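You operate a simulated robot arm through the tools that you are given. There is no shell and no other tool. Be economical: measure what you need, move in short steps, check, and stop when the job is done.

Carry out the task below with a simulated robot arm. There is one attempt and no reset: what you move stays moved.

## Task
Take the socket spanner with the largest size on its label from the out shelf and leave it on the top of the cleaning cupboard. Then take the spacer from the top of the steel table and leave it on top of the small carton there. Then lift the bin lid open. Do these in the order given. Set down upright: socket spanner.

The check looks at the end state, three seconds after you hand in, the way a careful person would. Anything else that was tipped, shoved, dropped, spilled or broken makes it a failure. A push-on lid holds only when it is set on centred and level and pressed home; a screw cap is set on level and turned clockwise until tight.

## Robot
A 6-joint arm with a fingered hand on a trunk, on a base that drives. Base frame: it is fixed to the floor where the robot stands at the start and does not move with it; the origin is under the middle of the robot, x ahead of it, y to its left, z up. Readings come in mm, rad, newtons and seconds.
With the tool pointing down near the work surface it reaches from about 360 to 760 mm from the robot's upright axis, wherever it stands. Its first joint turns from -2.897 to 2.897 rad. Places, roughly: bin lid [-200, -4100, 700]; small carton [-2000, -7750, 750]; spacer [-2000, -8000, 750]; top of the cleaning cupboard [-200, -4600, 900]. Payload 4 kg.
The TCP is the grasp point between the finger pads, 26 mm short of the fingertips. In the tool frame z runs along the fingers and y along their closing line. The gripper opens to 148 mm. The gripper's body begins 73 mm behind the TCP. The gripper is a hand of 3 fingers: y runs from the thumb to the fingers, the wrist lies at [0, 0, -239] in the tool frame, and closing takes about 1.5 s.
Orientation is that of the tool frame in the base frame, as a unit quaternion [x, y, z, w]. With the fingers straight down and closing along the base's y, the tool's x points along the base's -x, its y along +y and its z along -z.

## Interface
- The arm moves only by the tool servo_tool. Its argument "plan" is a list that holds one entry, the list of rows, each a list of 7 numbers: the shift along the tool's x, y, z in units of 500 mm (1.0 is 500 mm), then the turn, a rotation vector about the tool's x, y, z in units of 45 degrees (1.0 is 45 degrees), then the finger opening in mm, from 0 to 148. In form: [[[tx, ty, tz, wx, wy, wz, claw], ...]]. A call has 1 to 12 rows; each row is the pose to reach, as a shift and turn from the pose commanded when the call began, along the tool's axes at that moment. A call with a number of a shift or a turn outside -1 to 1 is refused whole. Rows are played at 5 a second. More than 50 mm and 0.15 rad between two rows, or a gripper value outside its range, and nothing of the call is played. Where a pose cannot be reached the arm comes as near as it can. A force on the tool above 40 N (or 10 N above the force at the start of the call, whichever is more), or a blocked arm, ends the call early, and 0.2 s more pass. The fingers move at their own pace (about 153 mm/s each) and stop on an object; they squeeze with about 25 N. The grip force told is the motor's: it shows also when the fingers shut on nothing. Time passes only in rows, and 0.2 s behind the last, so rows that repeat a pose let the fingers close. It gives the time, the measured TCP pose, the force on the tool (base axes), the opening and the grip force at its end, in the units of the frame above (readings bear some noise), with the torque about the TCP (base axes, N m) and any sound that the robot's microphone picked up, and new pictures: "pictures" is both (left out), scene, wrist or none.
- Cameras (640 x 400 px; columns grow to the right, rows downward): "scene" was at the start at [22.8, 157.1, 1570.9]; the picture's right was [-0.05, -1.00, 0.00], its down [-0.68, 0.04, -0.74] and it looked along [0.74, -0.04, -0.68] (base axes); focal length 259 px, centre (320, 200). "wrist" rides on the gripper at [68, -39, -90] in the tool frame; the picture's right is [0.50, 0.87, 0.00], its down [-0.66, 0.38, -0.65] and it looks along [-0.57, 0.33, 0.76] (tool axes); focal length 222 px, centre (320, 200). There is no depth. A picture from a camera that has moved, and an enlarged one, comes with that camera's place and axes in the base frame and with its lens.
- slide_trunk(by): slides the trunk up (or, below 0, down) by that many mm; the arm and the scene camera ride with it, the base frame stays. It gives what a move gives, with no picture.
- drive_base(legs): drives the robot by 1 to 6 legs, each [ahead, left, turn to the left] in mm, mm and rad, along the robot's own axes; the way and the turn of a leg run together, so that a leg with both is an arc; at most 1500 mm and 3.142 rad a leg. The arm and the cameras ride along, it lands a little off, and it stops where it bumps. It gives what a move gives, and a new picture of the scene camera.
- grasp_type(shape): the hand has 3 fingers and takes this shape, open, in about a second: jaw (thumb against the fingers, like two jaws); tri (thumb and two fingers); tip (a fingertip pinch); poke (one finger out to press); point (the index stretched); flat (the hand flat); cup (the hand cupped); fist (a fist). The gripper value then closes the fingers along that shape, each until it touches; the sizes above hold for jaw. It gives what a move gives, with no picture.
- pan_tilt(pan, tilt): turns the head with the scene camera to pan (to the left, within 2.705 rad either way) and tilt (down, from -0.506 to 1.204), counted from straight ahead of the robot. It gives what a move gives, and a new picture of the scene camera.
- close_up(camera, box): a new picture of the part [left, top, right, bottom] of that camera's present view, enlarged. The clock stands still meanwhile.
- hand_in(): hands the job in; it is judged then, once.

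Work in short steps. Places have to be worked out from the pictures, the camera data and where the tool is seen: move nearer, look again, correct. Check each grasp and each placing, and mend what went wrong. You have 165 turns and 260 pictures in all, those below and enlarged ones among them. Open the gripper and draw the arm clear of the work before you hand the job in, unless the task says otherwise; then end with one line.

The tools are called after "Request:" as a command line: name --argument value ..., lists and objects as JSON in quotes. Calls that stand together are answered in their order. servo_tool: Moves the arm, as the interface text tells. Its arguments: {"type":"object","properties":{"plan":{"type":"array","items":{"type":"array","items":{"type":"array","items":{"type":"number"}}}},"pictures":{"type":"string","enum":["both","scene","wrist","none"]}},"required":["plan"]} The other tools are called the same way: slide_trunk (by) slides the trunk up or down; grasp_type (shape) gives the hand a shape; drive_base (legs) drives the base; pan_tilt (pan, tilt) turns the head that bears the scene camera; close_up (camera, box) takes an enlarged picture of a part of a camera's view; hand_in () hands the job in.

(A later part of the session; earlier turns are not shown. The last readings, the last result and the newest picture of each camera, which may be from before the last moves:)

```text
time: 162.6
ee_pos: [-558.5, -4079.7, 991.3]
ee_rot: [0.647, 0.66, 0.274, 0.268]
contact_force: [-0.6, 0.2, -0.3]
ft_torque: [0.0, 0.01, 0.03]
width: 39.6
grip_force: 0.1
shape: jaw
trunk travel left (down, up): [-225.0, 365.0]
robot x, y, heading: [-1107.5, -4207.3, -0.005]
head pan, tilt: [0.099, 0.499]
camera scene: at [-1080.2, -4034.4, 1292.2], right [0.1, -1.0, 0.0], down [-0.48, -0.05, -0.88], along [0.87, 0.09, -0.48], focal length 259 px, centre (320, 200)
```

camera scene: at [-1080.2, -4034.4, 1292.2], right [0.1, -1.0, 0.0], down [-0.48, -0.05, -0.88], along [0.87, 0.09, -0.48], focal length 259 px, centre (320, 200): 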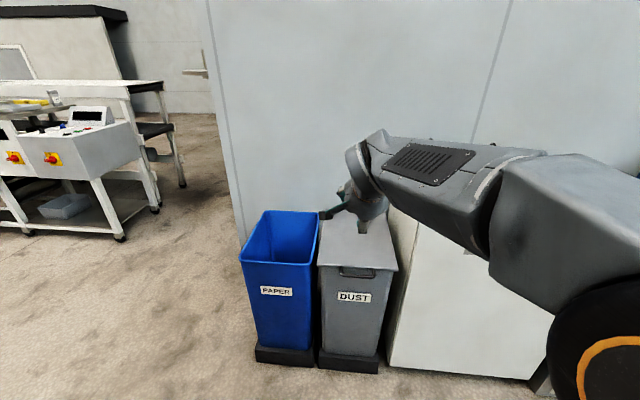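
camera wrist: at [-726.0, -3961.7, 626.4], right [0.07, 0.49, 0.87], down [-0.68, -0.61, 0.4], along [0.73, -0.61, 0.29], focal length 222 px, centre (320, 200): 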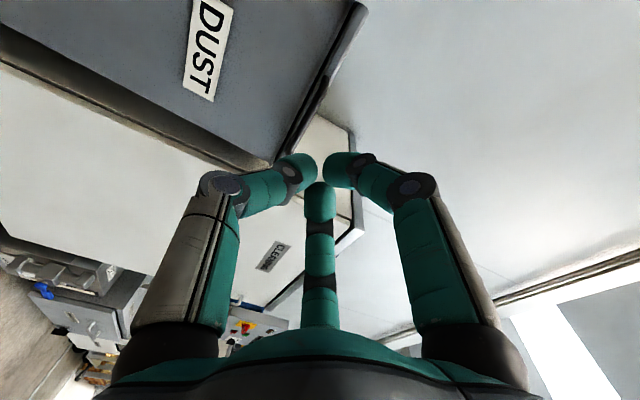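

I take a wrist view and drive 100 mm closer.

Request:
drive_base --legs '[[100, 0, 0]]'

Request:
servo_tool --plan '[[[0, -0.06, -0.06, 0, 0, 0, 40], [0, -0.12, -0.07, 0, 0, 0, 40], [0, -0.18, -0.06, 0, 0, 0, 40], [0, -0.24, -0.04, 0, 0, 0, 40], [0, -0.3, -0.02, 0, 0, 0, 40], [0, -0.3, -0.02, 0, 0, 0, 40]]]' --pictures "both"

Request:
close_up --camera "scene" --box '[300, 200, 420, 320]'

```text
time: 163.8
ee_pos: [-460.2, -4079.7, 991.7]
ee_rot: [0.647, 0.66, 0.273, 0.268]
contact_force: [0.2, -0.3, -0.4]
ft_torque: [0.0, 0.0, 0.01]
width: 39.7
grip_force: 0.1
shape: jaw
trunk travel left (down, up): [-225.0, 365.0]
robot x, y, heading: [-1014.1, -4199.9, -0.004]
head pan, tilt: [0.099, 0.499]
camera scene: at [-980.9, -4034.5, 1292.2], right [0.1, -1.0, 0.0], down [-0.48, -0.05, -0.88], along [0.87, 0.09, -0.48], focal length 259 px, centre (320, 200)
```

scene: 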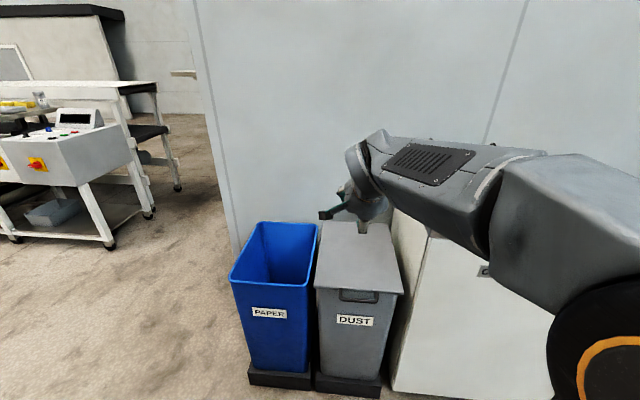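

```text
time: 165.2
ee_pos: [-570.2, -4079.6, 891.8]
ee_rot: [0.646, 0.66, 0.273, 0.269]
contact_force: [-0.2, 0.4, -0.2]
ft_torque: [-0.01, -0.02, -0.03]
width: 39.6
grip_force: 0.1
shape: jaw
trunk travel left (down, up): [-225.0, 365.0]
robot x, y, heading: [-1010.5, -4206.3, -0.005]
head pan, tilt: [0.099, 0.499]
camera scene: at [-980.8, -4034.5, 1292.2], right [0.1, -1.0, 0.0], down [-0.48, -0.05, -0.88], along [0.87, 0.09, -0.48], focal length 259 px, centre (320, 200)
camera wrist: at [-663.1, -4015.5, 926.7], right [0.6, 0.51, 0.61], down [-0.18, -0.66, 0.73], along [0.78, -0.55, -0.3], focal length 222 px, centre (320, 200)
```

scene: 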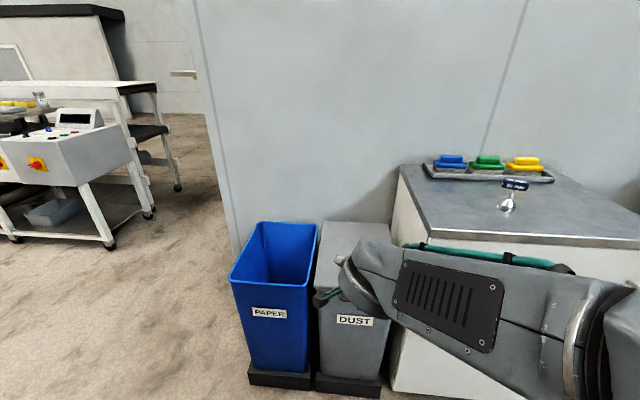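
wrist: 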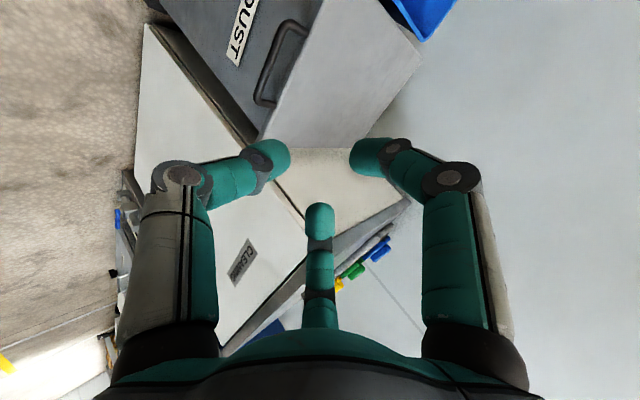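

```text
3.33 times, centred on (360, 260) of scene
camera zoom: at [-980.8, -4034.5, 1292.2], right [0.1, -1.0, 0.0], down [-0.48, -0.05, -0.88], along [0.87, 0.09, -0.48], focal length 863 px, centre (187, 0)
```

zoom: 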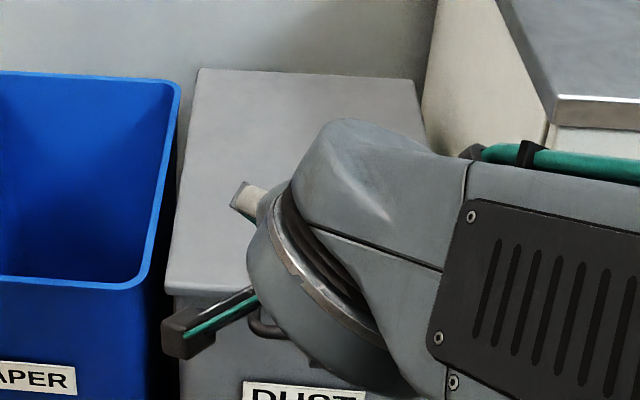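

The wrist camera sees the handle loop. I enlarge it and measure.

Request:
close_up --camera "wrist" --box '[200, 0, 360, 150]'

```text
2.67 times, centred on (280, 75) of wrist
camera zoom: at [-663.1, -4015.5, 926.7], right [0.6, 0.51, 0.61], down [-0.18, -0.66, 0.73], along [0.78, -0.55, -0.3], focal length 592 px, centre (427, 533)
```

zoom: 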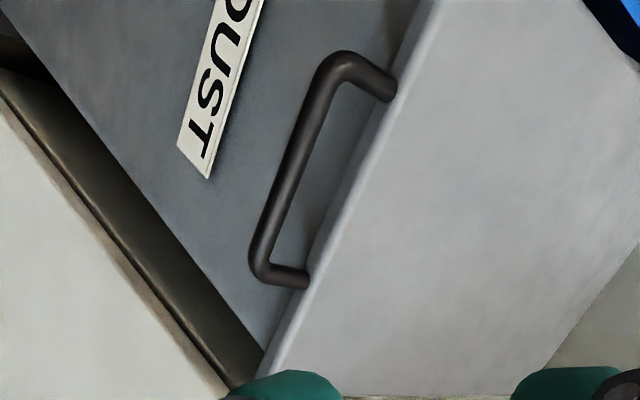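

Handle bar ≈ (−431, y −4046…−4146, z 657), Ø≈13, gap to the lid edge ≈31 mm. I go to a pre-grasp pose 60 mm back along the tool axis with 50 mm opening.

Request:
servo_tool --plan '[[[-0.008, -0.026, 0.076, 0, 0, 0, 50], [-0.015, -0.05, 0.152, 0, 0, 0, 50], [-0.022, -0.076, 0.228, 0, 0, 0, 50], [-0.03, -0.102, 0.304, 0, 0, 0, 50], [-0.0356, -0.127, 0.378, 0, 0, 0, 50], [-0.0356, -0.127, 0.378, 0, 0, 0, 50]]]' --pictures "wrist"

Request:
close_up --camera "wrist" --box '[200, 40, 420, 260]'

```text
time: 166.6
ee_pos: [-481.7, -4098.4, 712.7]
ee_rot: [0.647, 0.66, 0.274, 0.267]
contact_force: [0.1, -0.3, -1.2]
ft_torque: [0.01, 0.05, -0.01]
width: 49.5
grip_force: 0.1
shape: jaw
trunk travel left (down, up): [-225.0, 365.0]
robot x, y, heading: [-1008.4, -4201.6, -0.001]
head pan, tilt: [0.099, 0.499]
camera wrist: at [-574.5, -4034.3, 747.7], right [0.6, 0.51, 0.61], down [-0.18, -0.66, 0.73], along [0.78, -0.55, -0.3], focal length 222 px, centre (320, 200)
```

wrist: 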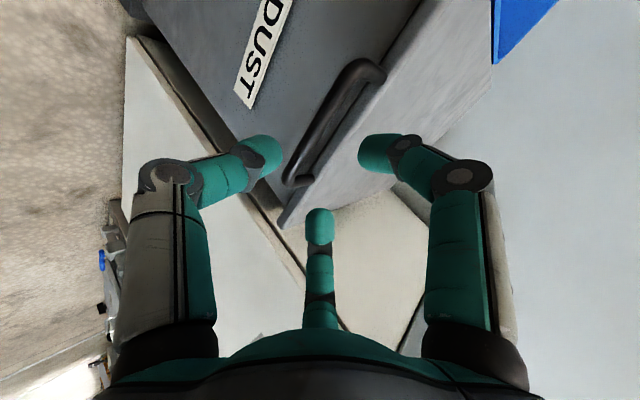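

```text
1.82 times, centred on (310, 150) of wrist
camera zoom: at [-574.5, -4034.3, 747.7], right [0.6, 0.51, 0.61], down [-0.18, -0.66, 0.73], along [0.78, -0.55, -0.3], focal length 404 px, centre (338, 291)
```

zoom: 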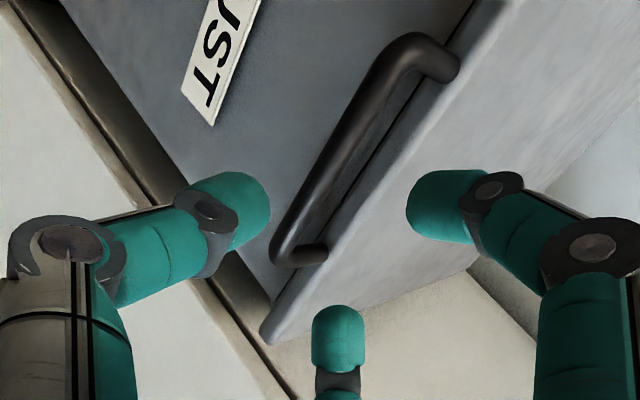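

The bar position is confirmed. I advance along the tool axis 35 mm and check the clearance of fingers in the loop.

Request:
servo_tool --plan '[[[0.005, 0.001, 0.03, 0, 0, 0, 48], [0.005, 0.002, 0.055, 0, 0, 0, 48], [0.005, 0.002, 0.076, 0, 0, 0, 48], [0.005, 0.002, 0.076, 0, 0, 0, 48]]]' --pictures "none"

Request:
close_up --camera "wrist" --box '[200, 40, 420, 260]'

```text
time: 167.6
ee_pos: [-456.3, -4094.2, 688.3]
ee_rot: [0.647, 0.659, 0.273, 0.268]
contact_force: [0.1, 0.2, -0.1]
ft_torque: [0.01, 0.03, 0.0]
width: 48.2
grip_force: 0.1
shape: jaw
trunk travel left (down, up): [-225.0, 365.0]
robot x, y, heading: [-1012.2, -4206.6, -0.004]
head pan, tilt: [0.099, 0.499]
```

```text
1.82 times, centred on (310, 150) of wrist
camera zoom: at [-547.5, -4030.6, 722.8], right [0.6, 0.51, 0.61], down [-0.18, -0.66, 0.73], along [0.78, -0.55, -0.3], focal length 404 px, centre (338, 291)
```

zoom: 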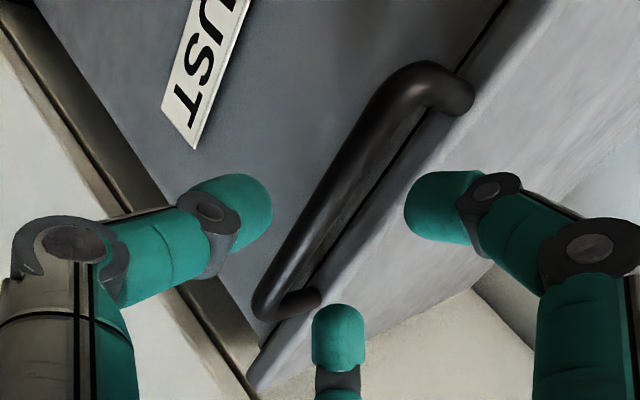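

Clearances look fine. I advance the remaining ~23 mm in small steps.

Request:
servo_tool --plan '[[[0, 0, 0.014, 0, 0, 0, 48], [0, 0, 0.028, 0, 0, 0, 48], [0, 0, 0.046, 0, 0, 0, 48], [0, 0, 0.046, 0, 0, 0, 48]]]' --pictures "none"

Request:
close_up --camera "wrist" --box '[200, 40, 420, 260]'

```text
time: 168.6
ee_pos: [-439.1, -4094.8, 671.4]
ee_rot: [0.647, 0.659, 0.273, 0.269]
contact_force: [0.2, 0.0, -0.8]
ft_torque: [0.02, 0.03, 0.04]
width: 48.3
grip_force: 0.1
shape: jaw
trunk travel left (down, up): [-225.0, 365.0]
robot x, y, heading: [-1012.8, -4204.7, 0.0]
head pan, tilt: [0.099, 0.499]
```

```text
1.82 times, centred on (310, 150) of wrist
camera zoom: at [-531.1, -4030.3, 707.0], right [0.6, 0.51, 0.61], down [-0.18, -0.66, 0.73], along [0.78, -0.55, -0.3], focal length 404 px, centre (338, 291)
```

zoom: 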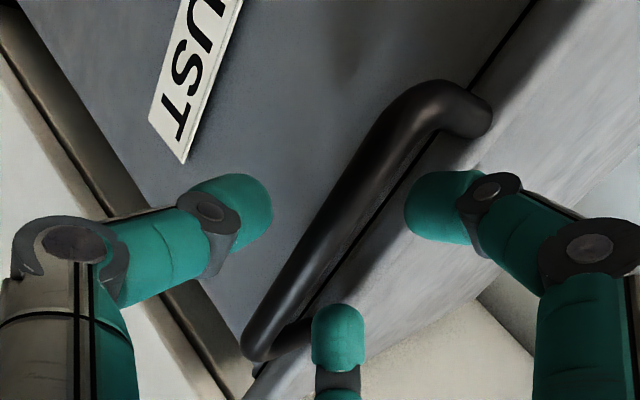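

The bar lies between thumb and fingers. I close.

Request:
servo_tool --plan '[[[0, 0, 0, 0, 0, 0, 36], [0, 0, 0, 0, 0, 0, 26], [0, 0, 0, 0, 0, 0, 16], [0, 0, 0, 0, 0, 0, 5], [0, 0, 0, 0, 0, 0, 5], [0, 0, 0, 0, 0, 0, 5]]]' --pictures "none"

Request:
close_up --camera "wrist" --box '[200, 40, 420, 260]'

```text
time: 170.0
ee_pos: [-438.7, -4094.5, 671.6]
ee_rot: [0.647, 0.66, 0.273, 0.267]
contact_force: [3.1, -0.3, -3.2]
ft_torque: [-0.02, -0.02, 0.01]
width: 5.6
grip_force: 25.0
shape: jaw
trunk travel left (down, up): [-225.0, 365.0]
robot x, y, heading: [-1011.4, -4204.8, -0.0]
head pan, tilt: [0.099, 0.499]
```

```text
1.82 times, centred on (310, 150) of wrist
camera zoom: at [-530.8, -4030.3, 707.0], right [0.6, 0.51, 0.61], down [-0.18, -0.66, 0.73], along [0.78, -0.55, -0.3], focal length 404 px, centre (338, 291)
```

zoom: 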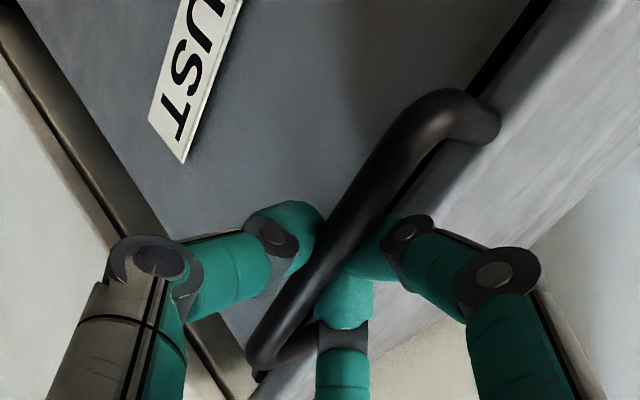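

The hand encloses the bar at 25 N. I lift along the lid's arc (hinge ≈ (−40, 658), R ≈ 391) to about 16°.

Request:
servo_tool --plan '[[[0, 0.02, -0.0185, 0, 0, 0, 0], [0, 0.04, -0.037, 0, 0, 0, 0], [0, 0.061, -0.054, 0, 0, 0, 0], [0, 0.082, -0.071, 0, 0, 0, 0], [0, 0.127, -0.103, 0, 0, 0, 0], [0, 0.174, -0.131, 0, 0, 0, 0], [0, 0.174, -0.131, 0, 0, 0, 0]]]' --pictures "both"

```text
time: 171.6
ee_pos: [-424.0, -4093.7, 780.3]
ee_rot: [0.647, 0.659, 0.274, 0.268]
contact_force: [10.3, -2.9, -5.6]
ft_torque: [-0.05, -0.01, -0.03]
width: 5.3
grip_force: 25.0
shape: jaw
trunk travel left (down, up): [-225.0, 365.0]
robot x, y, heading: [-1010.4, -4206.3, -0.004]
head pan, tilt: [0.099, 0.499]
camera scene: at [-979.6, -4034.7, 1292.1], right [0.1, -1.0, 0.0], down [-0.48, -0.05, -0.88], along [0.87, 0.09, -0.48], focal length 259 px, centre (320, 200)
camera wrist: at [-515.8, -4029.9, 815.7], right [0.6, 0.51, 0.61], down [-0.18, -0.66, 0.73], along [0.78, -0.55, -0.3], focal length 222 px, centre (320, 200)
```

scene: 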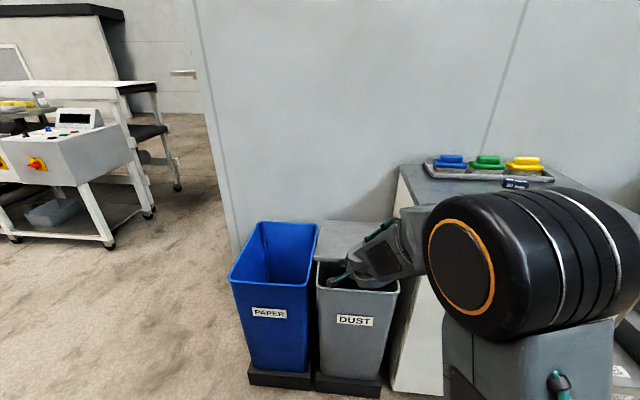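
wrist: 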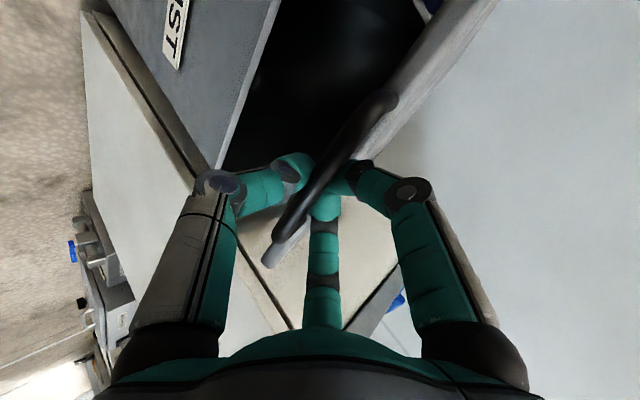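

The lid is rising with the handle; the tool feels a pull of 10 N toward +x, so I bias the arc slightly inward and continue to about 41°.

Request:
servo_tool --plan '[[[0, 0.0557, -0.0194, 0, 0, 0, 0], [0, 0.1043, -0.039, 0, 0, 0, 0], [0, 0.154, -0.055, 0, 0, 0, 0], [0, 0.2048, -0.0676, 0, 0, 0, 0], [0, 0.2565, -0.0767, 0, 0, 0, 0], [0, 0.3085, -0.082, 0, 0, 0, 0], [0, 0.3085, -0.082, 0, 0, 0, 0]]]' --pictures "both"

```text
time: 173.2
ee_pos: [-343.0, -4092.3, 918.4]
ee_rot: [0.646, 0.66, 0.274, 0.268]
contact_force: [0.6, -1.3, -2.0]
ft_torque: [-0.03, -0.01, -0.01]
width: 4.9
grip_force: 25.3
shape: jaw
trunk travel left (down, up): [-225.0, 365.0]
robot x, y, heading: [-1006.8, -4205.7, 0.001]
head pan, tilt: [0.099, 0.499]
camera scene: at [-980.6, -4034.5, 1292.2], right [0.1, -1.0, 0.0], down [-0.48, -0.05, -0.88], along [0.87, 0.09, -0.48], focal length 259 px, centre (320, 200)
camera wrist: at [-435.6, -4028.1, 953.0], right [0.6, 0.51, 0.61], down [-0.18, -0.66, 0.73], along [0.78, -0.55, -0.3], focal length 222 px, centre (320, 200)
```

scene: 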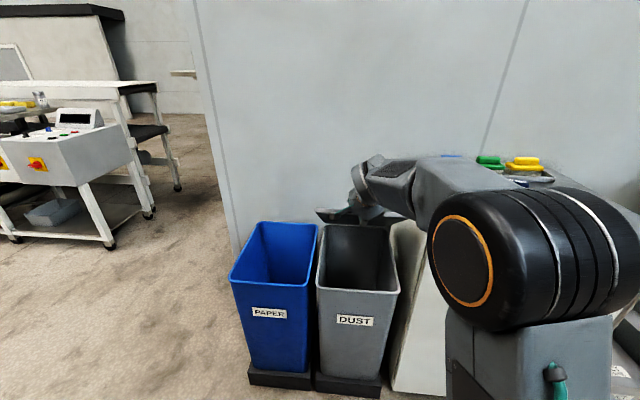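
wrist: 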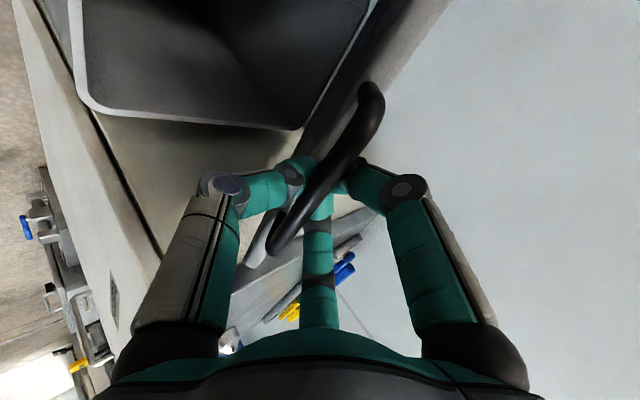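

Forces are small, the arc fits. I continue to about 66°.

Request:
servo_tool --plan '[[[0, 0.0624, -0.0072, 0, 0, 0, 0], [0, 0.115, -0.0042, 0, 0, 0, 0], [0, 0.167, 0.0022, 0, 0, 0, 0], [0, 0.219, 0.0124, 0, 0, 0, 0], [0, 0.27, 0.026, 0, 0, 0, 0], [0, 0.319, 0.0433, 0, 0, 0, 0], [0, 0.319, 0.0433, 0, 0, 0, 0]]]' --pictures "both"

```text
time: 174.8
ee_pos: [-216.9, -4090.0, 1015.7]
ee_rot: [0.647, 0.661, 0.273, 0.266]
contact_force: [2.3, 1.2, -6.3]
ft_torque: [-0.04, -0.14, 0.01]
width: 5.1
grip_force: 24.8
shape: jaw
trunk travel left (down, up): [-225.0, 365.0]
robot x, y, heading: [-1011.8, -4207.3, 0.003]
head pan, tilt: [0.099, 0.499]
camera scene: at [-980.1, -4034.4, 1292.0], right [0.1, -1.0, 0.0], down [-0.48, -0.05, -0.88], along [0.87, 0.09, -0.48], focal length 259 px, centre (320, 200)
camera wrist: at [-307.5, -4025.3, 1050.7], right [0.6, 0.51, 0.61], down [-0.18, -0.66, 0.73], along [0.78, -0.55, -0.31], focal length 222 px, centre (320, 200)
```

scene: 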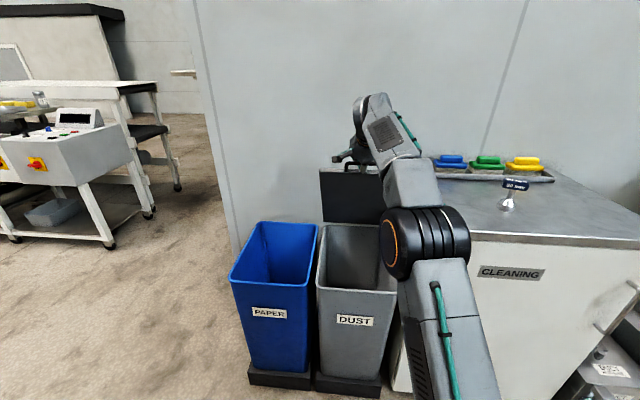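
wrist: 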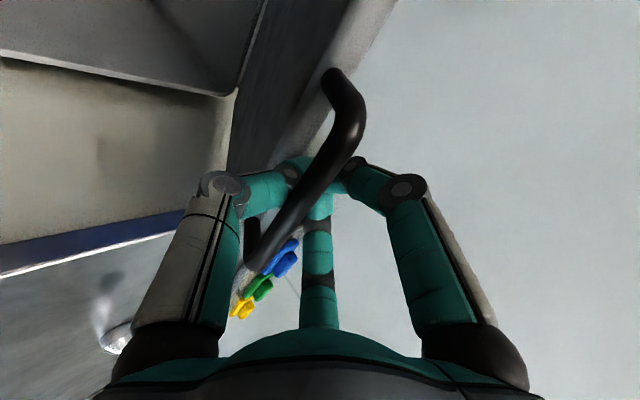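

The lid is at ~66°. I continue with the arm to about 80°, then push the rest by driving the base ahead.

Request:
servo_tool --plan '[[[0, 0.0485, 0.0206, 0, 0, 0, 0], [0, 0.0952, 0.0446, 0, 0, 0, 0], [0, 0.1403, 0.0716, 0, 0, 0, 0], [0, 0.1403, 0.0716, 0, 0, 0, 0]]]' --pictures "none"

Request:
drive_base --legs '[[50, 0, 0]]'

```text
time: 175.8
ee_pos: [-203.9, -4089.1, 1017.3]
ee_rot: [0.646, 0.661, 0.273, 0.268]
contact_force: [-1.1, 0.0, -0.5]
ft_torque: [0.01, 0.01, 0.0]
width: 4.8
grip_force: 25.0
shape: jaw
out of reach, approached as far as the arm can: row 1, 2, 3, 4
trunk travel left (down, up): [-225.0, 365.0]
robot x, y, heading: [-1014.4, -4207.4, -0.002]
head pan, tilt: [0.099, 0.499]
```

```text
time: 176.7
ee_pos: [-158.3, -4087.7, 1021.0]
ee_rot: [0.646, 0.66, 0.275, 0.27]
contact_force: [-10.5, -0.1, 18.4]
ft_torque: [0.01, 0.43, -0.02]
width: 4.8
grip_force: 25.0
shape: jaw
trunk travel left (down, up): [-225.0, 365.0]
robot x, y, heading: [-958.4, -4206.5, 0.005]
head pan, tilt: [0.099, 0.499]
camera scene: at [-935.0, -4034.8, 1292.5], right [0.1, -1.0, 0.0], down [-0.47, -0.05, -0.88], along [0.87, 0.09, -0.48], focal length 259 px, centre (320, 200)
```

scene: 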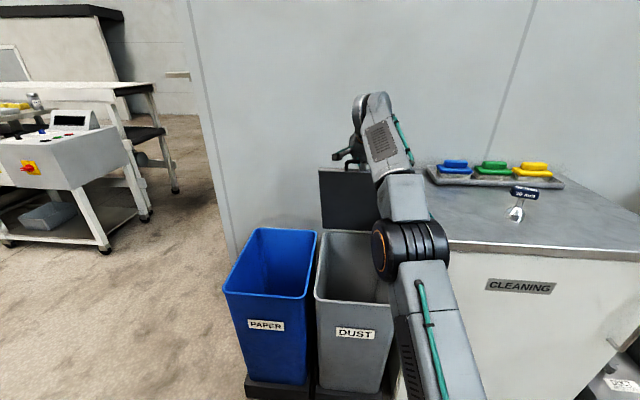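

The arm is near its reach, so base and trunk do the rest: I raise the trunk 14 mm to relieve the downward mismatch and drive ahead in small steps.

Request:
slide_trunk --by 14

Request:
drive_base --legs '[[40, 0, 0]]'

Request:
slide_trunk --by 8

```text
time: 177.3
ee_pos: [-155.6, -4088.5, 1032.9]
ee_rot: [0.646, 0.661, 0.273, 0.268]
contact_force: [0.5, -0.2, -3.2]
ft_torque: [-0.02, -0.17, -0.01]
width: 4.8
grip_force: 25.0
shape: jaw
trunk travel left (down, up): [-239.0, 351.0]
robot x, y, heading: [-959.4, -4203.6, 0.003]
head pan, tilt: [0.099, 0.499]
```

```text
time: 178.2
ee_pos: [-117.4, -4087.6, 1037.2]
ee_rot: [0.645, 0.659, 0.276, 0.271]
contact_force: [-7.4, 0.5, 17.8]
ft_torque: [0.01, 0.54, -0.05]
width: 4.4
grip_force: 25.1
shape: jaw
trunk travel left (down, up): [-239.0, 351.0]
robot x, y, heading: [-926.9, -4202.5, -0.001]
head pan, tilt: [0.099, 0.499]
camera scene: at [-893.7, -4034.7, 1306.4], right [0.1, -1.0, 0.0], down [-0.47, -0.05, -0.88], along [0.87, 0.09, -0.48], focal length 259 px, centre (320, 200)
```

scene: 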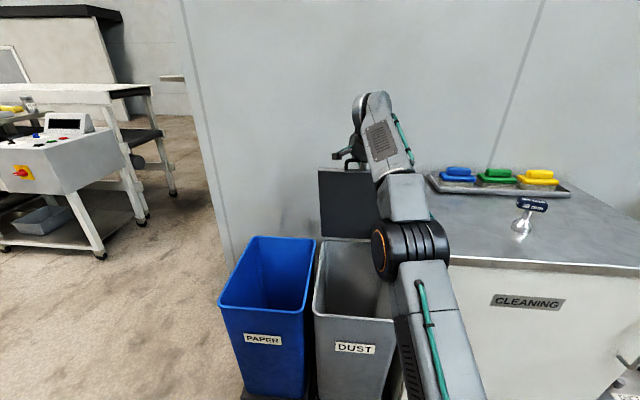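

```text
time: 178.8
ee_pos: [-115.4, -4089.2, 1041.0]
ee_rot: [0.646, 0.659, 0.275, 0.269]
contact_force: [-1.0, 1.6, -1.6]
ft_torque: [0.0, -0.02, -0.02]
width: 4.8
grip_force: 25.1
shape: jaw
trunk travel left (down, up): [-247.0, 343.0]
robot x, y, heading: [-924.1, -4205.8, 0.001]
head pan, tilt: [0.099, 0.499]
```

The lid is at ~82°. I drive on in 40 mm steps past vertical.

Request:
drive_base --legs '[[40, 0, 0]]'

Request:
slide_trunk --by 3

Request:
drive_base --legs '[[35, 0, 0]]'

```text
time: 179.7
ee_pos: [-78.1, -4087.7, 1047.0]
ee_rot: [0.645, 0.658, 0.278, 0.272]
contact_force: [-7.2, 1.2, 24.7]
ft_torque: [0.02, 0.87, -0.07]
width: 4.3
grip_force: 24.6
shape: jaw
trunk travel left (down, up): [-247.0, 343.0]
robot x, y, heading: [-883.5, -4204.9, -0.006]
head pan, tilt: [0.099, 0.499]
camera scene: at [-854.7, -4034.8, 1314.5], right [0.1, -1.0, 0.0], down [-0.47, -0.05, -0.88], along [0.87, 0.09, -0.48], focal length 259 px, centre (320, 200)
```

scene: 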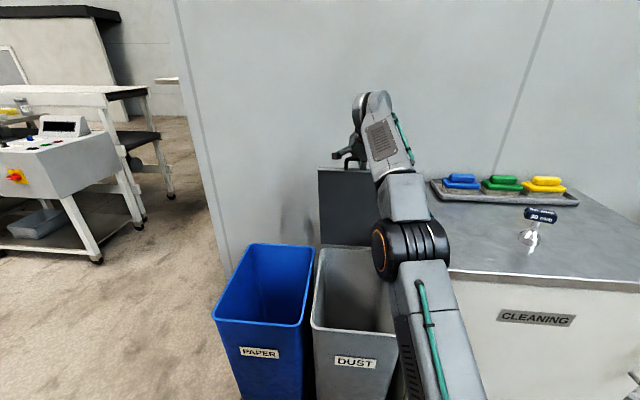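

```text
time: 180.2
ee_pos: [-77.3, -4087.8, 1047.7]
ee_rot: [0.645, 0.659, 0.277, 0.27]
contact_force: [-0.8, -0.4, 3.2]
ft_torque: [0.02, 0.02, -0.01]
width: 4.6
grip_force: 25.0
shape: jaw
trunk travel left (down, up): [-250.0, 340.0]
robot x, y, heading: [-877.7, -4205.7, 0.001]
head pan, tilt: [0.099, 0.499]
```

```text
time: 181.0
ee_pos: [-44.3, -4088.4, 1053.0]
ee_rot: [0.644, 0.658, 0.279, 0.273]
contact_force: [-5.4, 3.0, 33.3]
ft_torque: [0.05, 1.15, -0.14]
width: 4.0
grip_force: 24.8
shape: jaw
trunk travel left (down, up): [-250.0, 340.0]
robot x, y, heading: [-842.9, -4205.6, -0.002]
head pan, tilt: [0.099, 0.499]
camera scene: at [-820.2, -4034.8, 1317.6], right [0.1, -1.0, 0.0], down [-0.47, -0.05, -0.88], along [0.88, 0.09, -0.48], focal length 259 px, centre (320, 200)
```

scene: 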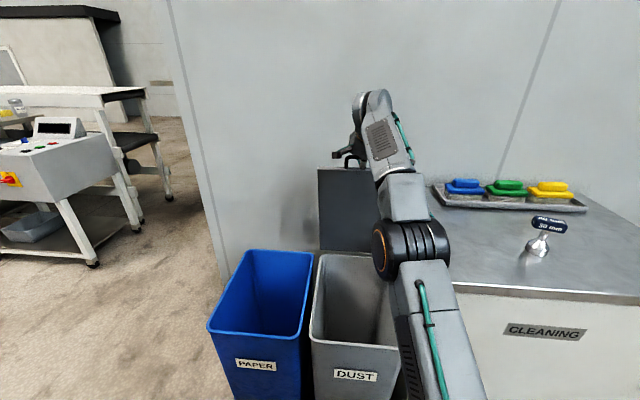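

The tool feels 33 N upward; I raise the trunk 6 mm to relieve it and check the view.

Request:
slide_trunk --by 6

Request:
close_up --camera "scene" --box '[290, 70, 450, 270]'

Request:
close_up --camera "wrist" --box '[0, 0, 640, 400]'

```text
time: 181.6
ee_pos: [-41.6, -4087.8, 1055.6]
ee_rot: [0.645, 0.658, 0.278, 0.271]
contact_force: [0.6, -0.4, -0.6]
ft_torque: [-0.03, -0.04, 0.0]
width: 4.6
grip_force: 25.3
shape: jaw
trunk travel left (down, up): [-256.0, 334.0]
robot x, y, heading: [-849.6, -4203.4, -0.002]
head pan, tilt: [0.099, 0.499]
```

```text
2.00 times, centred on (370, 170) of scene
camera zoom: at [-816.5, -4034.6, 1322.9], right [0.1, -1.0, 0.0], down [-0.48, -0.05, -0.88], along [0.87, 0.09, -0.48], focal length 518 px, centre (220, 260)
```

zoom: 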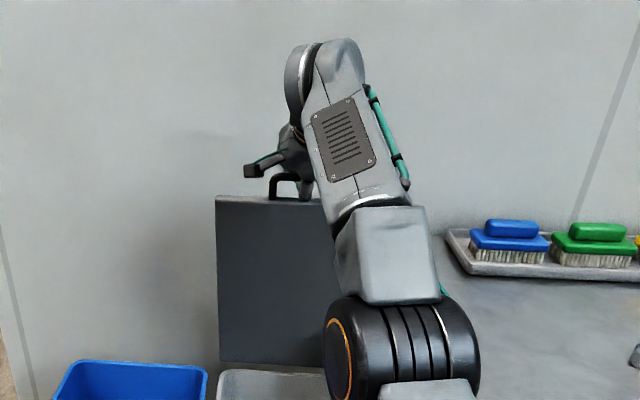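

```text
1.00 times, centred on (320, 200) of wrist (not enlarged: the box is as wide or as high as the picture)
camera zoom: at [-133.7, -4024.2, 1089.6], right [0.59, 0.51, 0.62], down [-0.19, -0.66, 0.73], along [0.78, -0.55, -0.29], focal length 222 px, centre (320, 200)
```

zoom: 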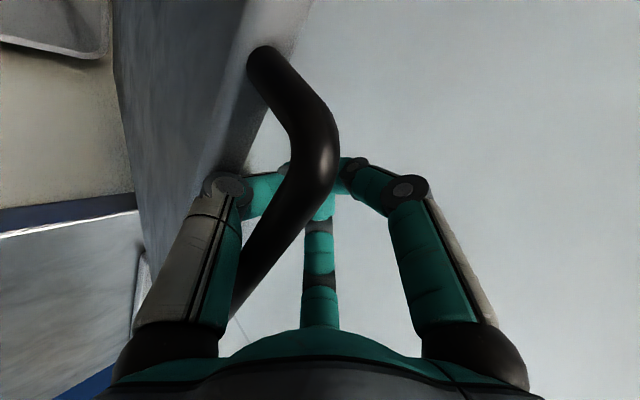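

The bar slid back within the closed hand and lid is at ~85°, still short of vertical. I drive on 50 mm; the thumb drags the bar along.

Request:
drive_base --legs '[[45, 0, 0]]'

Request:
close_up --camera "wrist" --box '[0, 0, 640, 400]'

```text
time: 182.5
ee_pos: [2.8, -4089.1, 1058.5]
ee_rot: [0.644, 0.657, 0.28, 0.273]
contact_force: [-1.2, 0.3, 15.6]
ft_torque: [0.01, 0.59, -0.01]
width: 4.6
grip_force: 25.2
shape: jaw
trunk travel left (down, up): [-256.0, 334.0]
robot x, y, heading: [-802.9, -4207.2, 0.002]
head pan, tilt: [0.099, 0.499]
camera scene: at [-773.1, -4034.8, 1323.4], right [0.1, -1.0, 0.0], down [-0.48, -0.05, -0.88], along [0.87, 0.09, -0.48], focal length 259 px, centre (320, 200)
```

scene: 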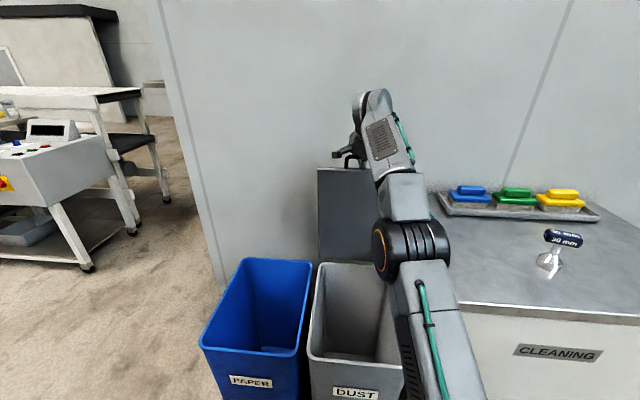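

```text
1.00 times, centred on (320, 200) of wrist (not enlarged: the box is as wide or as high as the picture)
camera zoom: at [-90.4, -4024.3, 1092.5], right [0.59, 0.51, 0.62], down [-0.19, -0.66, 0.73], along [0.78, -0.55, -0.29], focal length 222 px, centre (320, 200)
```

zoom: 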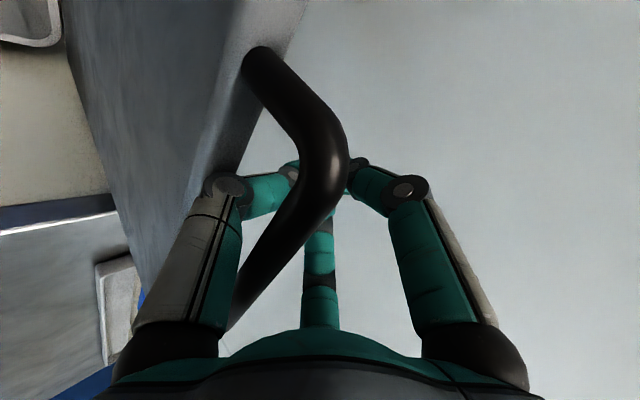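

The bar follows; the lid is about vertical. I raise 3 mm and drive on another 40 mm.

Request:
slide_trunk --by 3

Request:
drive_base --legs '[[40, 0, 0]]'

Request:
close_up --camera "wrist" --box '[0, 0, 640, 400]'

```text
time: 183.0
ee_pos: [4.3, -4088.2, 1060.7]
ee_rot: [0.644, 0.658, 0.28, 0.273]
contact_force: [-0.8, 0.2, 0.8]
ft_torque: [0.0, 0.0, 0.0]
width: 4.7
grip_force: 25.0
shape: jaw
trunk travel left (down, up): [-259.0, 331.0]
robot x, y, heading: [-802.3, -4204.9, -0.001]
head pan, tilt: [0.099, 0.499]
```

```text
time: 183.9
ee_pos: [42.7, -4087.5, 1061.0]
ee_rot: [0.645, 0.657, 0.28, 0.273]
contact_force: [-0.3, -0.6, 0.4]
ft_torque: [0.0, 0.05, 0.03]
width: 4.7
grip_force: 24.8
shape: jaw
trunk travel left (down, up): [-259.0, 331.0]
robot x, y, heading: [-763.5, -4207.1, 0.0]
head pan, tilt: [0.099, 0.499]
camera scene: at [-732.6, -4034.7, 1326.2], right [0.1, -1.0, 0.0], down [-0.48, -0.05, -0.88], along [0.87, 0.09, -0.48], focal length 259 px, centre (320, 200)
```

scene: 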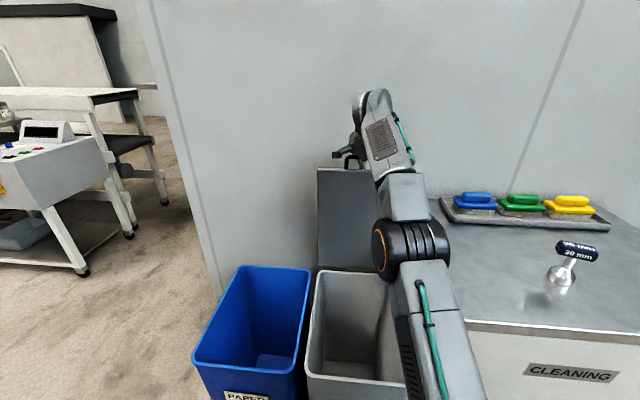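

```text
1.00 times, centred on (320, 200) of wrist (not enlarged: the box is as wide or as high as the picture)
camera zoom: at [-50.1, -4024.2, 1094.4], right [0.59, 0.51, 0.62], down [-0.19, -0.66, 0.73], along [0.78, -0.55, -0.29], focal length 222 px, centre (320, 200)
```

zoom: 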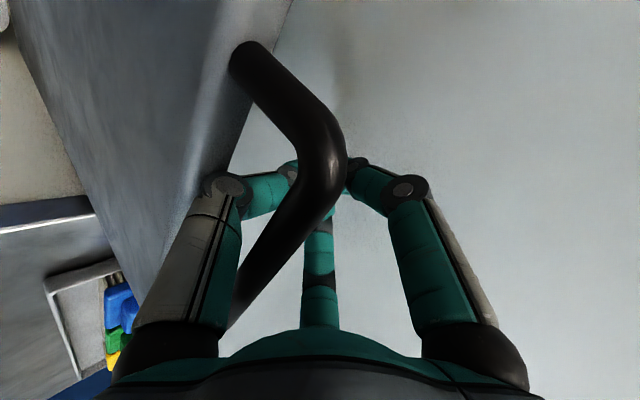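

The lid is past vertical (~97°) with no load. I check the floor gap between base and bin before going further.

Request:
pan_tilt --pan 0.3 --tilt 1.15

```text
time: 184.9
ee_pos: [41.7, -4088.3, 1061.0]
ee_rot: [0.644, 0.657, 0.279, 0.273]
contact_force: [-0.4, 0.3, 0.9]
ft_torque: [0.01, 0.02, 0.01]
width: 4.9
grip_force: 25.0
shape: jaw
trunk travel left (down, up): [-259.0, 331.0]
robot x, y, heading: [-763.3, -4202.2, 0.002]
head pan, tilt: [0.3, 1.15]
camera scene: at [-766.0, -4026.1, 1275.4], right [0.29, -0.96, 0.0], down [-0.87, -0.27, -0.41], along [0.39, 0.12, -0.91], focal length 259 px, centre (320, 200)
```

scene: 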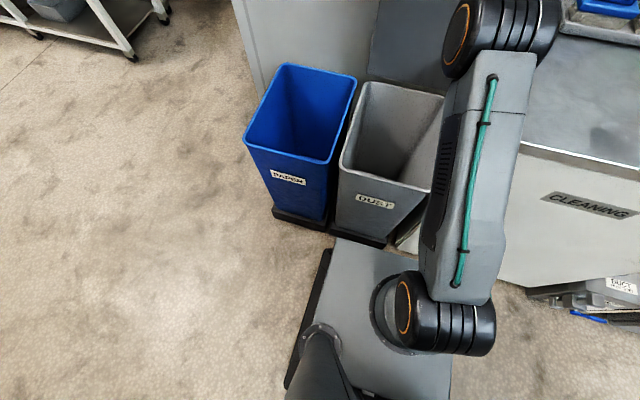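

Gap from base to bin stand ≈ 90 mm, so I can go 30 mm further.

Request:
drive_base --legs '[[30, 0, 0]]'

Request:
close_up --camera "wrist" --box '[0, 0, 640, 400]'

```text
time: 185.7
ee_pos: [72.8, -4088.4, 1059.9]
ee_rot: [0.644, 0.658, 0.28, 0.273]
contact_force: [0.0, 0.9, -0.4]
ft_torque: [-0.04, 0.01, 0.0]
width: 4.5
grip_force: 25.0
shape: jaw
trunk travel left (down, up): [-259.0, 331.0]
robot x, y, heading: [-733.8, -4203.7, -0.005]
head pan, tilt: [0.3, 1.15]
camera scene: at [-736.5, -4026.1, 1275.4], right [0.29, -0.96, 0.0], down [-0.87, -0.27, -0.41], along [0.39, 0.12, -0.91], focal length 259 px, centre (320, 200)
```

scene: 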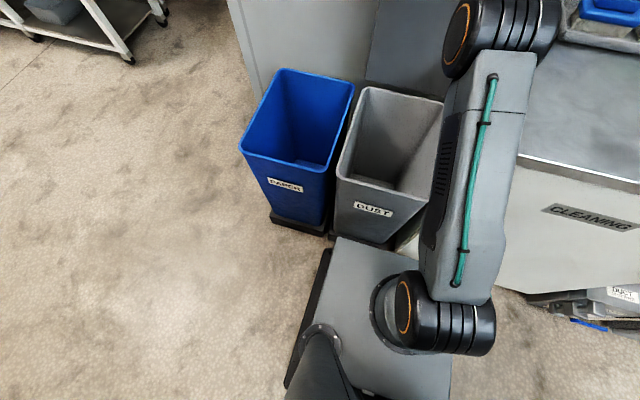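

```text
1.00 times, centred on (320, 200) of wrist (not enlarged: the box is as wide or as high as the picture)
camera zoom: at [-20.3, -4024.2, 1094.4], right [0.59, 0.51, 0.62], down [-0.19, -0.66, 0.73], along [0.78, -0.55, -0.29], focal length 222 px, centre (320, 200)
```

zoom: 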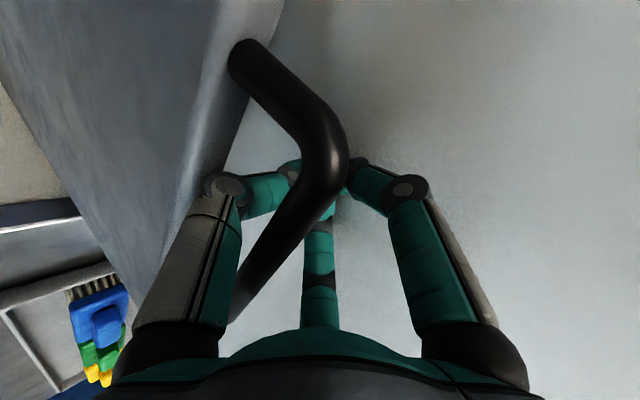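

The lid leans past vertical by ~12°, close to the wall. I open the hand while withdrawing so that the bar slips out between thumb and fingers.

Request:
servo_tool --plan '[[[0, -0.004, -0.008, 0, 0, 0, 20], [0, -0.01, -0.018, 0, 0, 0, 40], [0, -0.017, -0.04, 0, 0, 0, 58], [0, -0.017, -0.04, 0, 0, 0, 66], [0, -0.0226, -0.0622, 0, 0, 0, 68], [0, -0.0226, -0.0622, 0, 0, 0, 68]]]' --pictures "wrist"

```text
time: 187.1
ee_pos: [41.9, -4089.8, 1073.1]
ee_rot: [0.643, 0.659, 0.279, 0.273]
contact_force: [0.4, 4.1, 7.1]
ft_torque: [0.06, -0.03, -0.31]
width: 62.5
grip_force: 0.0
shape: jaw
trunk travel left (down, up): [-259.0, 331.0]
robot x, y, heading: [-731.5, -4210.1, -0.001]
head pan, tilt: [0.3, 1.15]
camera wrist: at [-50.2, -4025.7, 1106.3], right [0.59, 0.51, 0.62], down [-0.19, -0.66, 0.73], along [0.78, -0.55, -0.29], focal length 222 px, centre (320, 200)
```

wrist: 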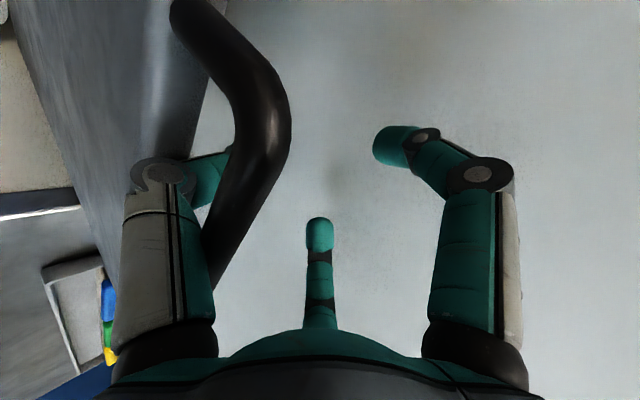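

The thumb reaches through the loop under the bar. I lower 3 mm and pull straight back (−x) so the thumb slides out while the other fingers pass over the bar.

Request:
servo_tool --plan '[[[0, -0.0042, 0.0042, 0, 0, 0, 60], [0, -0.0148, -0.0064, 0, 0, 0, 60], [0, -0.0254, -0.017, 0, 0, 0, 60], [0, -0.036, -0.0276, 0, 0, 0, 60], [0, -0.0466, -0.0382, 0, 0, 0, 60], [0, -0.0466, -0.0382, 0, 0, 0, 60]]]' --pictures "wrist"

```text
time: 188.5
ee_pos: [11.6, -4090.9, 1070.8]
ee_rot: [0.644, 0.657, 0.28, 0.274]
contact_force: [0.7, 1.3, 10.1]
ft_torque: [-0.05, 0.08, -0.1]
width: 55.8
grip_force: 0.1
shape: jaw
trunk travel left (down, up): [-259.0, 331.0]
robot x, y, heading: [-733.2, -4207.7, -0.002]
head pan, tilt: [0.3, 1.15]
camera wrist: at [-81.4, -4026.6, 1104.2], right [0.59, 0.51, 0.62], down [-0.19, -0.66, 0.73], along [0.78, -0.55, -0.29], focal length 222 px, centre (320, 200)
```

wrist: 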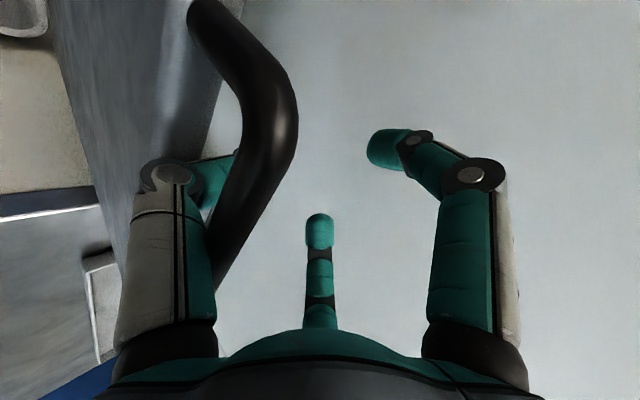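

The thumb, opening wide, was pressing on the lid edge and dragged the lid back 30 mm. I push forward again 30 mm while closing slightly to 46 so the thumb floats free in the loop.

Request:
servo_tool --plan '[[[0, 0, 0, 0, 0, 0, 46], [0, 0.0106, 0.0106, 0, 0, 0, 46], [0, 0.0212, 0.0212, 0, 0, 0, 46], [0, 0.0318, 0.0318, 0, 0, 0, 46], [0, 0.0424, 0.0424, 0, 0, 0, 46], [0, 0.0424, 0.0424, 0, 0, 0, 46]]]' --pictures "wrist"

```text
time: 189.9
ee_pos: [43.4, -4089.2, 1072.6]
ee_rot: [0.644, 0.658, 0.28, 0.273]
contact_force: [-0.6, -1.3, -0.6]
ft_torque: [0.0, -0.01, 0.01]
width: 46.2
grip_force: 0.0
shape: jaw
trunk travel left (down, up): [-259.0, 331.0]
robot x, y, heading: [-734.8, -4205.8, -0.001]
head pan, tilt: [0.3, 1.15]
camera wrist: at [-50.1, -4025.3, 1105.6], right [0.59, 0.51, 0.62], down [-0.19, -0.66, 0.73], along [0.78, -0.55, -0.29], focal length 222 px, centre (320, 200)
```

wrist: 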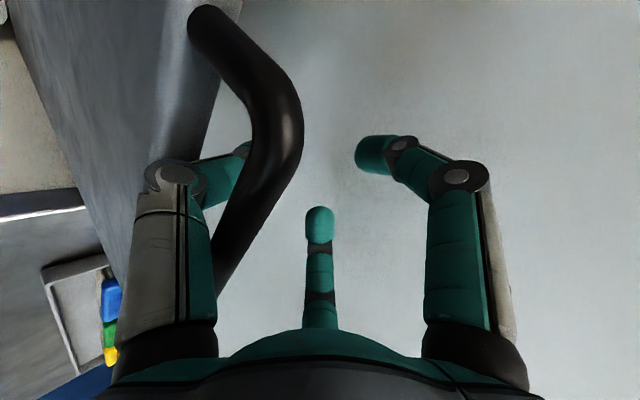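

No load now. I pull back 24 mm and see whether the bar stays.

Request:
servo_tool --plan '[[[0, -0.0085, -0.0085, 0, 0, 0, 46], [0, -0.017, -0.017, 0, 0, 0, 46], [0, -0.0255, -0.0255, 0, 0, 0, 46], [0, -0.034, -0.034, 0, 0, 0, 46], [0, -0.034, -0.034, 0, 0, 0, 46]]]' --pictures "wrist"

```text
time: 191.1
ee_pos: [18.4, -4091.0, 1071.7]
ee_rot: [0.644, 0.658, 0.279, 0.272]
contact_force: [0.5, 0.9, 5.1]
ft_torque: [0.0, 0.18, -0.08]
width: 45.5
grip_force: 0.1
shape: jaw
trunk travel left (down, up): [-259.0, 331.0]
robot x, y, heading: [-733.8, -4206.1, -0.004]
head pan, tilt: [0.3, 1.15]
camera wrist: at [-74.8, -4026.3, 1104.5], right [0.59, 0.51, 0.62], down [-0.19, -0.66, 0.73], along [0.78, -0.55, -0.29], focal length 222 px, centre (320, 200)
```

wrist: 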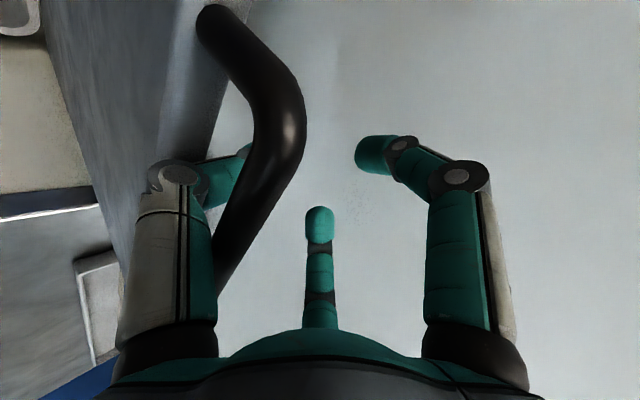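

The lid's edge catches the thumb's outer knuckle when I pull straight back. I push forward 28 mm again, then withdraw along the tool axis first and bring the curled thumb tip out along its own shape.

Request:
servo_tool --plan '[[[0, 0.015, 0.015, 0, 0, 0, 46], [0, 0.03, 0.03, 0, 0, 0, 46], [0, 0.042, 0.042, 0, 0, 0, 46], [0, 0.042, 0.012, 0, 0, 0, 46], [0, 0.042, -0.018, 0, 0, 0, 46], [0, 0.031, -0.033, 0, 0, 0, 46], [0, 0.02, -0.048, 0, 0, 0, 46], [0, 0.006, -0.063, 0, 0, 0, 46], [0, 0.006, -0.063, 0, 0, 0, 46]]]' --pictures "wrist"

```text
time: 193.1
ee_pos: [-1.1, -4090.4, 1092.8]
ee_rot: [0.645, 0.658, 0.278, 0.271]
contact_force: [2.0, 0.7, -25.3]
ft_torque: [0.05, -1.14, 0.0]
width: 51.8
grip_force: 0.0
shape: jaw
trunk travel left (down, up): [-259.0, 331.0]
robot x, y, heading: [-734.1, -4206.9, -0.002]
head pan, tilt: [0.3, 1.15]
camera wrist: at [-92.6, -4025.9, 1127.1], right [0.59, 0.51, 0.62], down [-0.19, -0.66, 0.73], along [0.78, -0.55, -0.29], focal length 222 px, centre (320, 200)
```

wrist: 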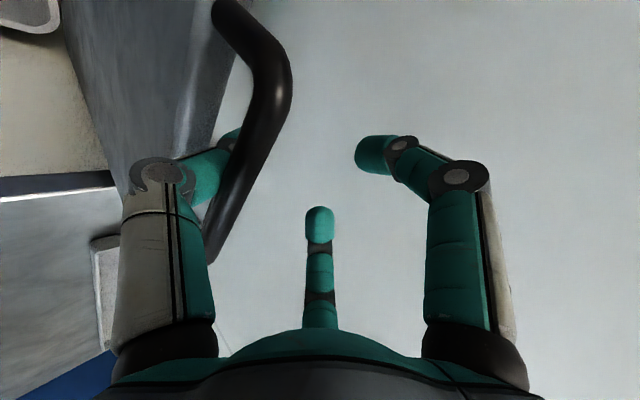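

Now I overshot upward and the thumb hooked the bar (−25 N). The free corridor is with the tool about 6 mm lower; I push the lid forward once more, then rise to that height and pull straight back.

Request:
servo_tool --plan '[[[0, 0.0084, 0.051, 0, 0, 0, 46], [0, 0.0423, 0.1019, 0, 0, 0, 46], [0, 0.0423, 0.1019, 0, 0, 0, 46], [0, 0.0366, 0.0736, 0, 0, 0, 46], [0, 0.0353, 0.0524, 0, 0, 0, 46], [0, 0.0353, 0.0524, 0, 0, 0, 46], [0, 0.021, 0.038, 0, 0, 0, 46], [0, 0.007, 0.024, 0, 0, 0, 46], [0, 0.007, 0.024, 0, 0, 0, 46]]]' --pictures "wrist"

```text
time: 195.1
ee_pos: [9.1, -4089.9, 1090.2]
ee_rot: [0.644, 0.657, 0.28, 0.273]
contact_force: [0.0, -0.4, -1.7]
ft_torque: [0.02, -0.04, -0.01]
width: 46.7
grip_force: 0.1
shape: jaw
trunk travel left (down, up): [-259.0, 331.0]
robot x, y, heading: [-732.1, -4203.9, -0.002]
head pan, tilt: [0.3, 1.15]
camera wrist: at [-84.1, -4025.9, 1122.8], right [0.59, 0.51, 0.62], down [-0.19, -0.66, 0.73], along [0.78, -0.55, -0.29], focal length 222 px, centre (320, 200)
```

wrist: 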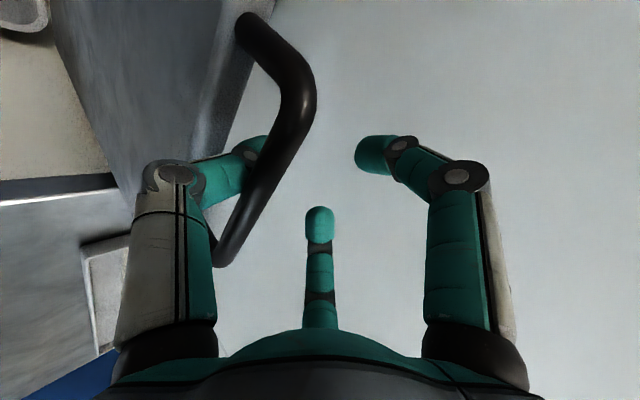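

It is working: the bar stays while the hand leaves it. I continue straight back at a slightly lower height.

Request:
servo_tool --plan '[[[0, -0.0085, 0, 0, 0, 0, 46], [0, -0.0227, -0.0142, 0, 0, 0, 46], [0, -0.0368, -0.0283, 0, 0, 0, 46], [0, -0.051, -0.0425, 0, 0, 0, 46], [0, -0.065, -0.0566, 0, 0, 0, 46], [0, -0.065, -0.0566, 0, 0, 0, 46]]]' --pictures "wrist"

```text
time: 196.5
ee_pos: [-34.6, -4091.9, 1084.3]
ee_rot: [0.643, 0.659, 0.281, 0.272]
contact_force: [0.4, -0.7, 1.2]
ft_torque: [0.03, -0.03, 0.01]
width: 46.3
grip_force: 0.0
shape: jaw
trunk travel left (down, up): [-259.0, 331.0]
robot x, y, heading: [-734.5, -4206.9, 0.004]
head pan, tilt: [0.3, 1.15]
camera wrist: at [-126.9, -4026.9, 1118.4], right [0.59, 0.51, 0.62], down [-0.19, -0.66, 0.73], along [0.78, -0.55, -0.29], focal length 222 px, centre (320, 200)
```

wrist: 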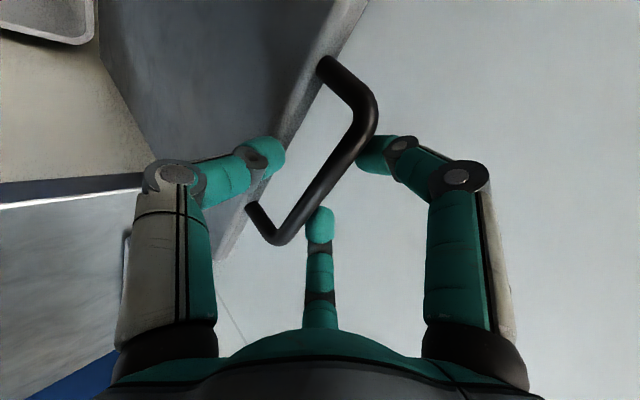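

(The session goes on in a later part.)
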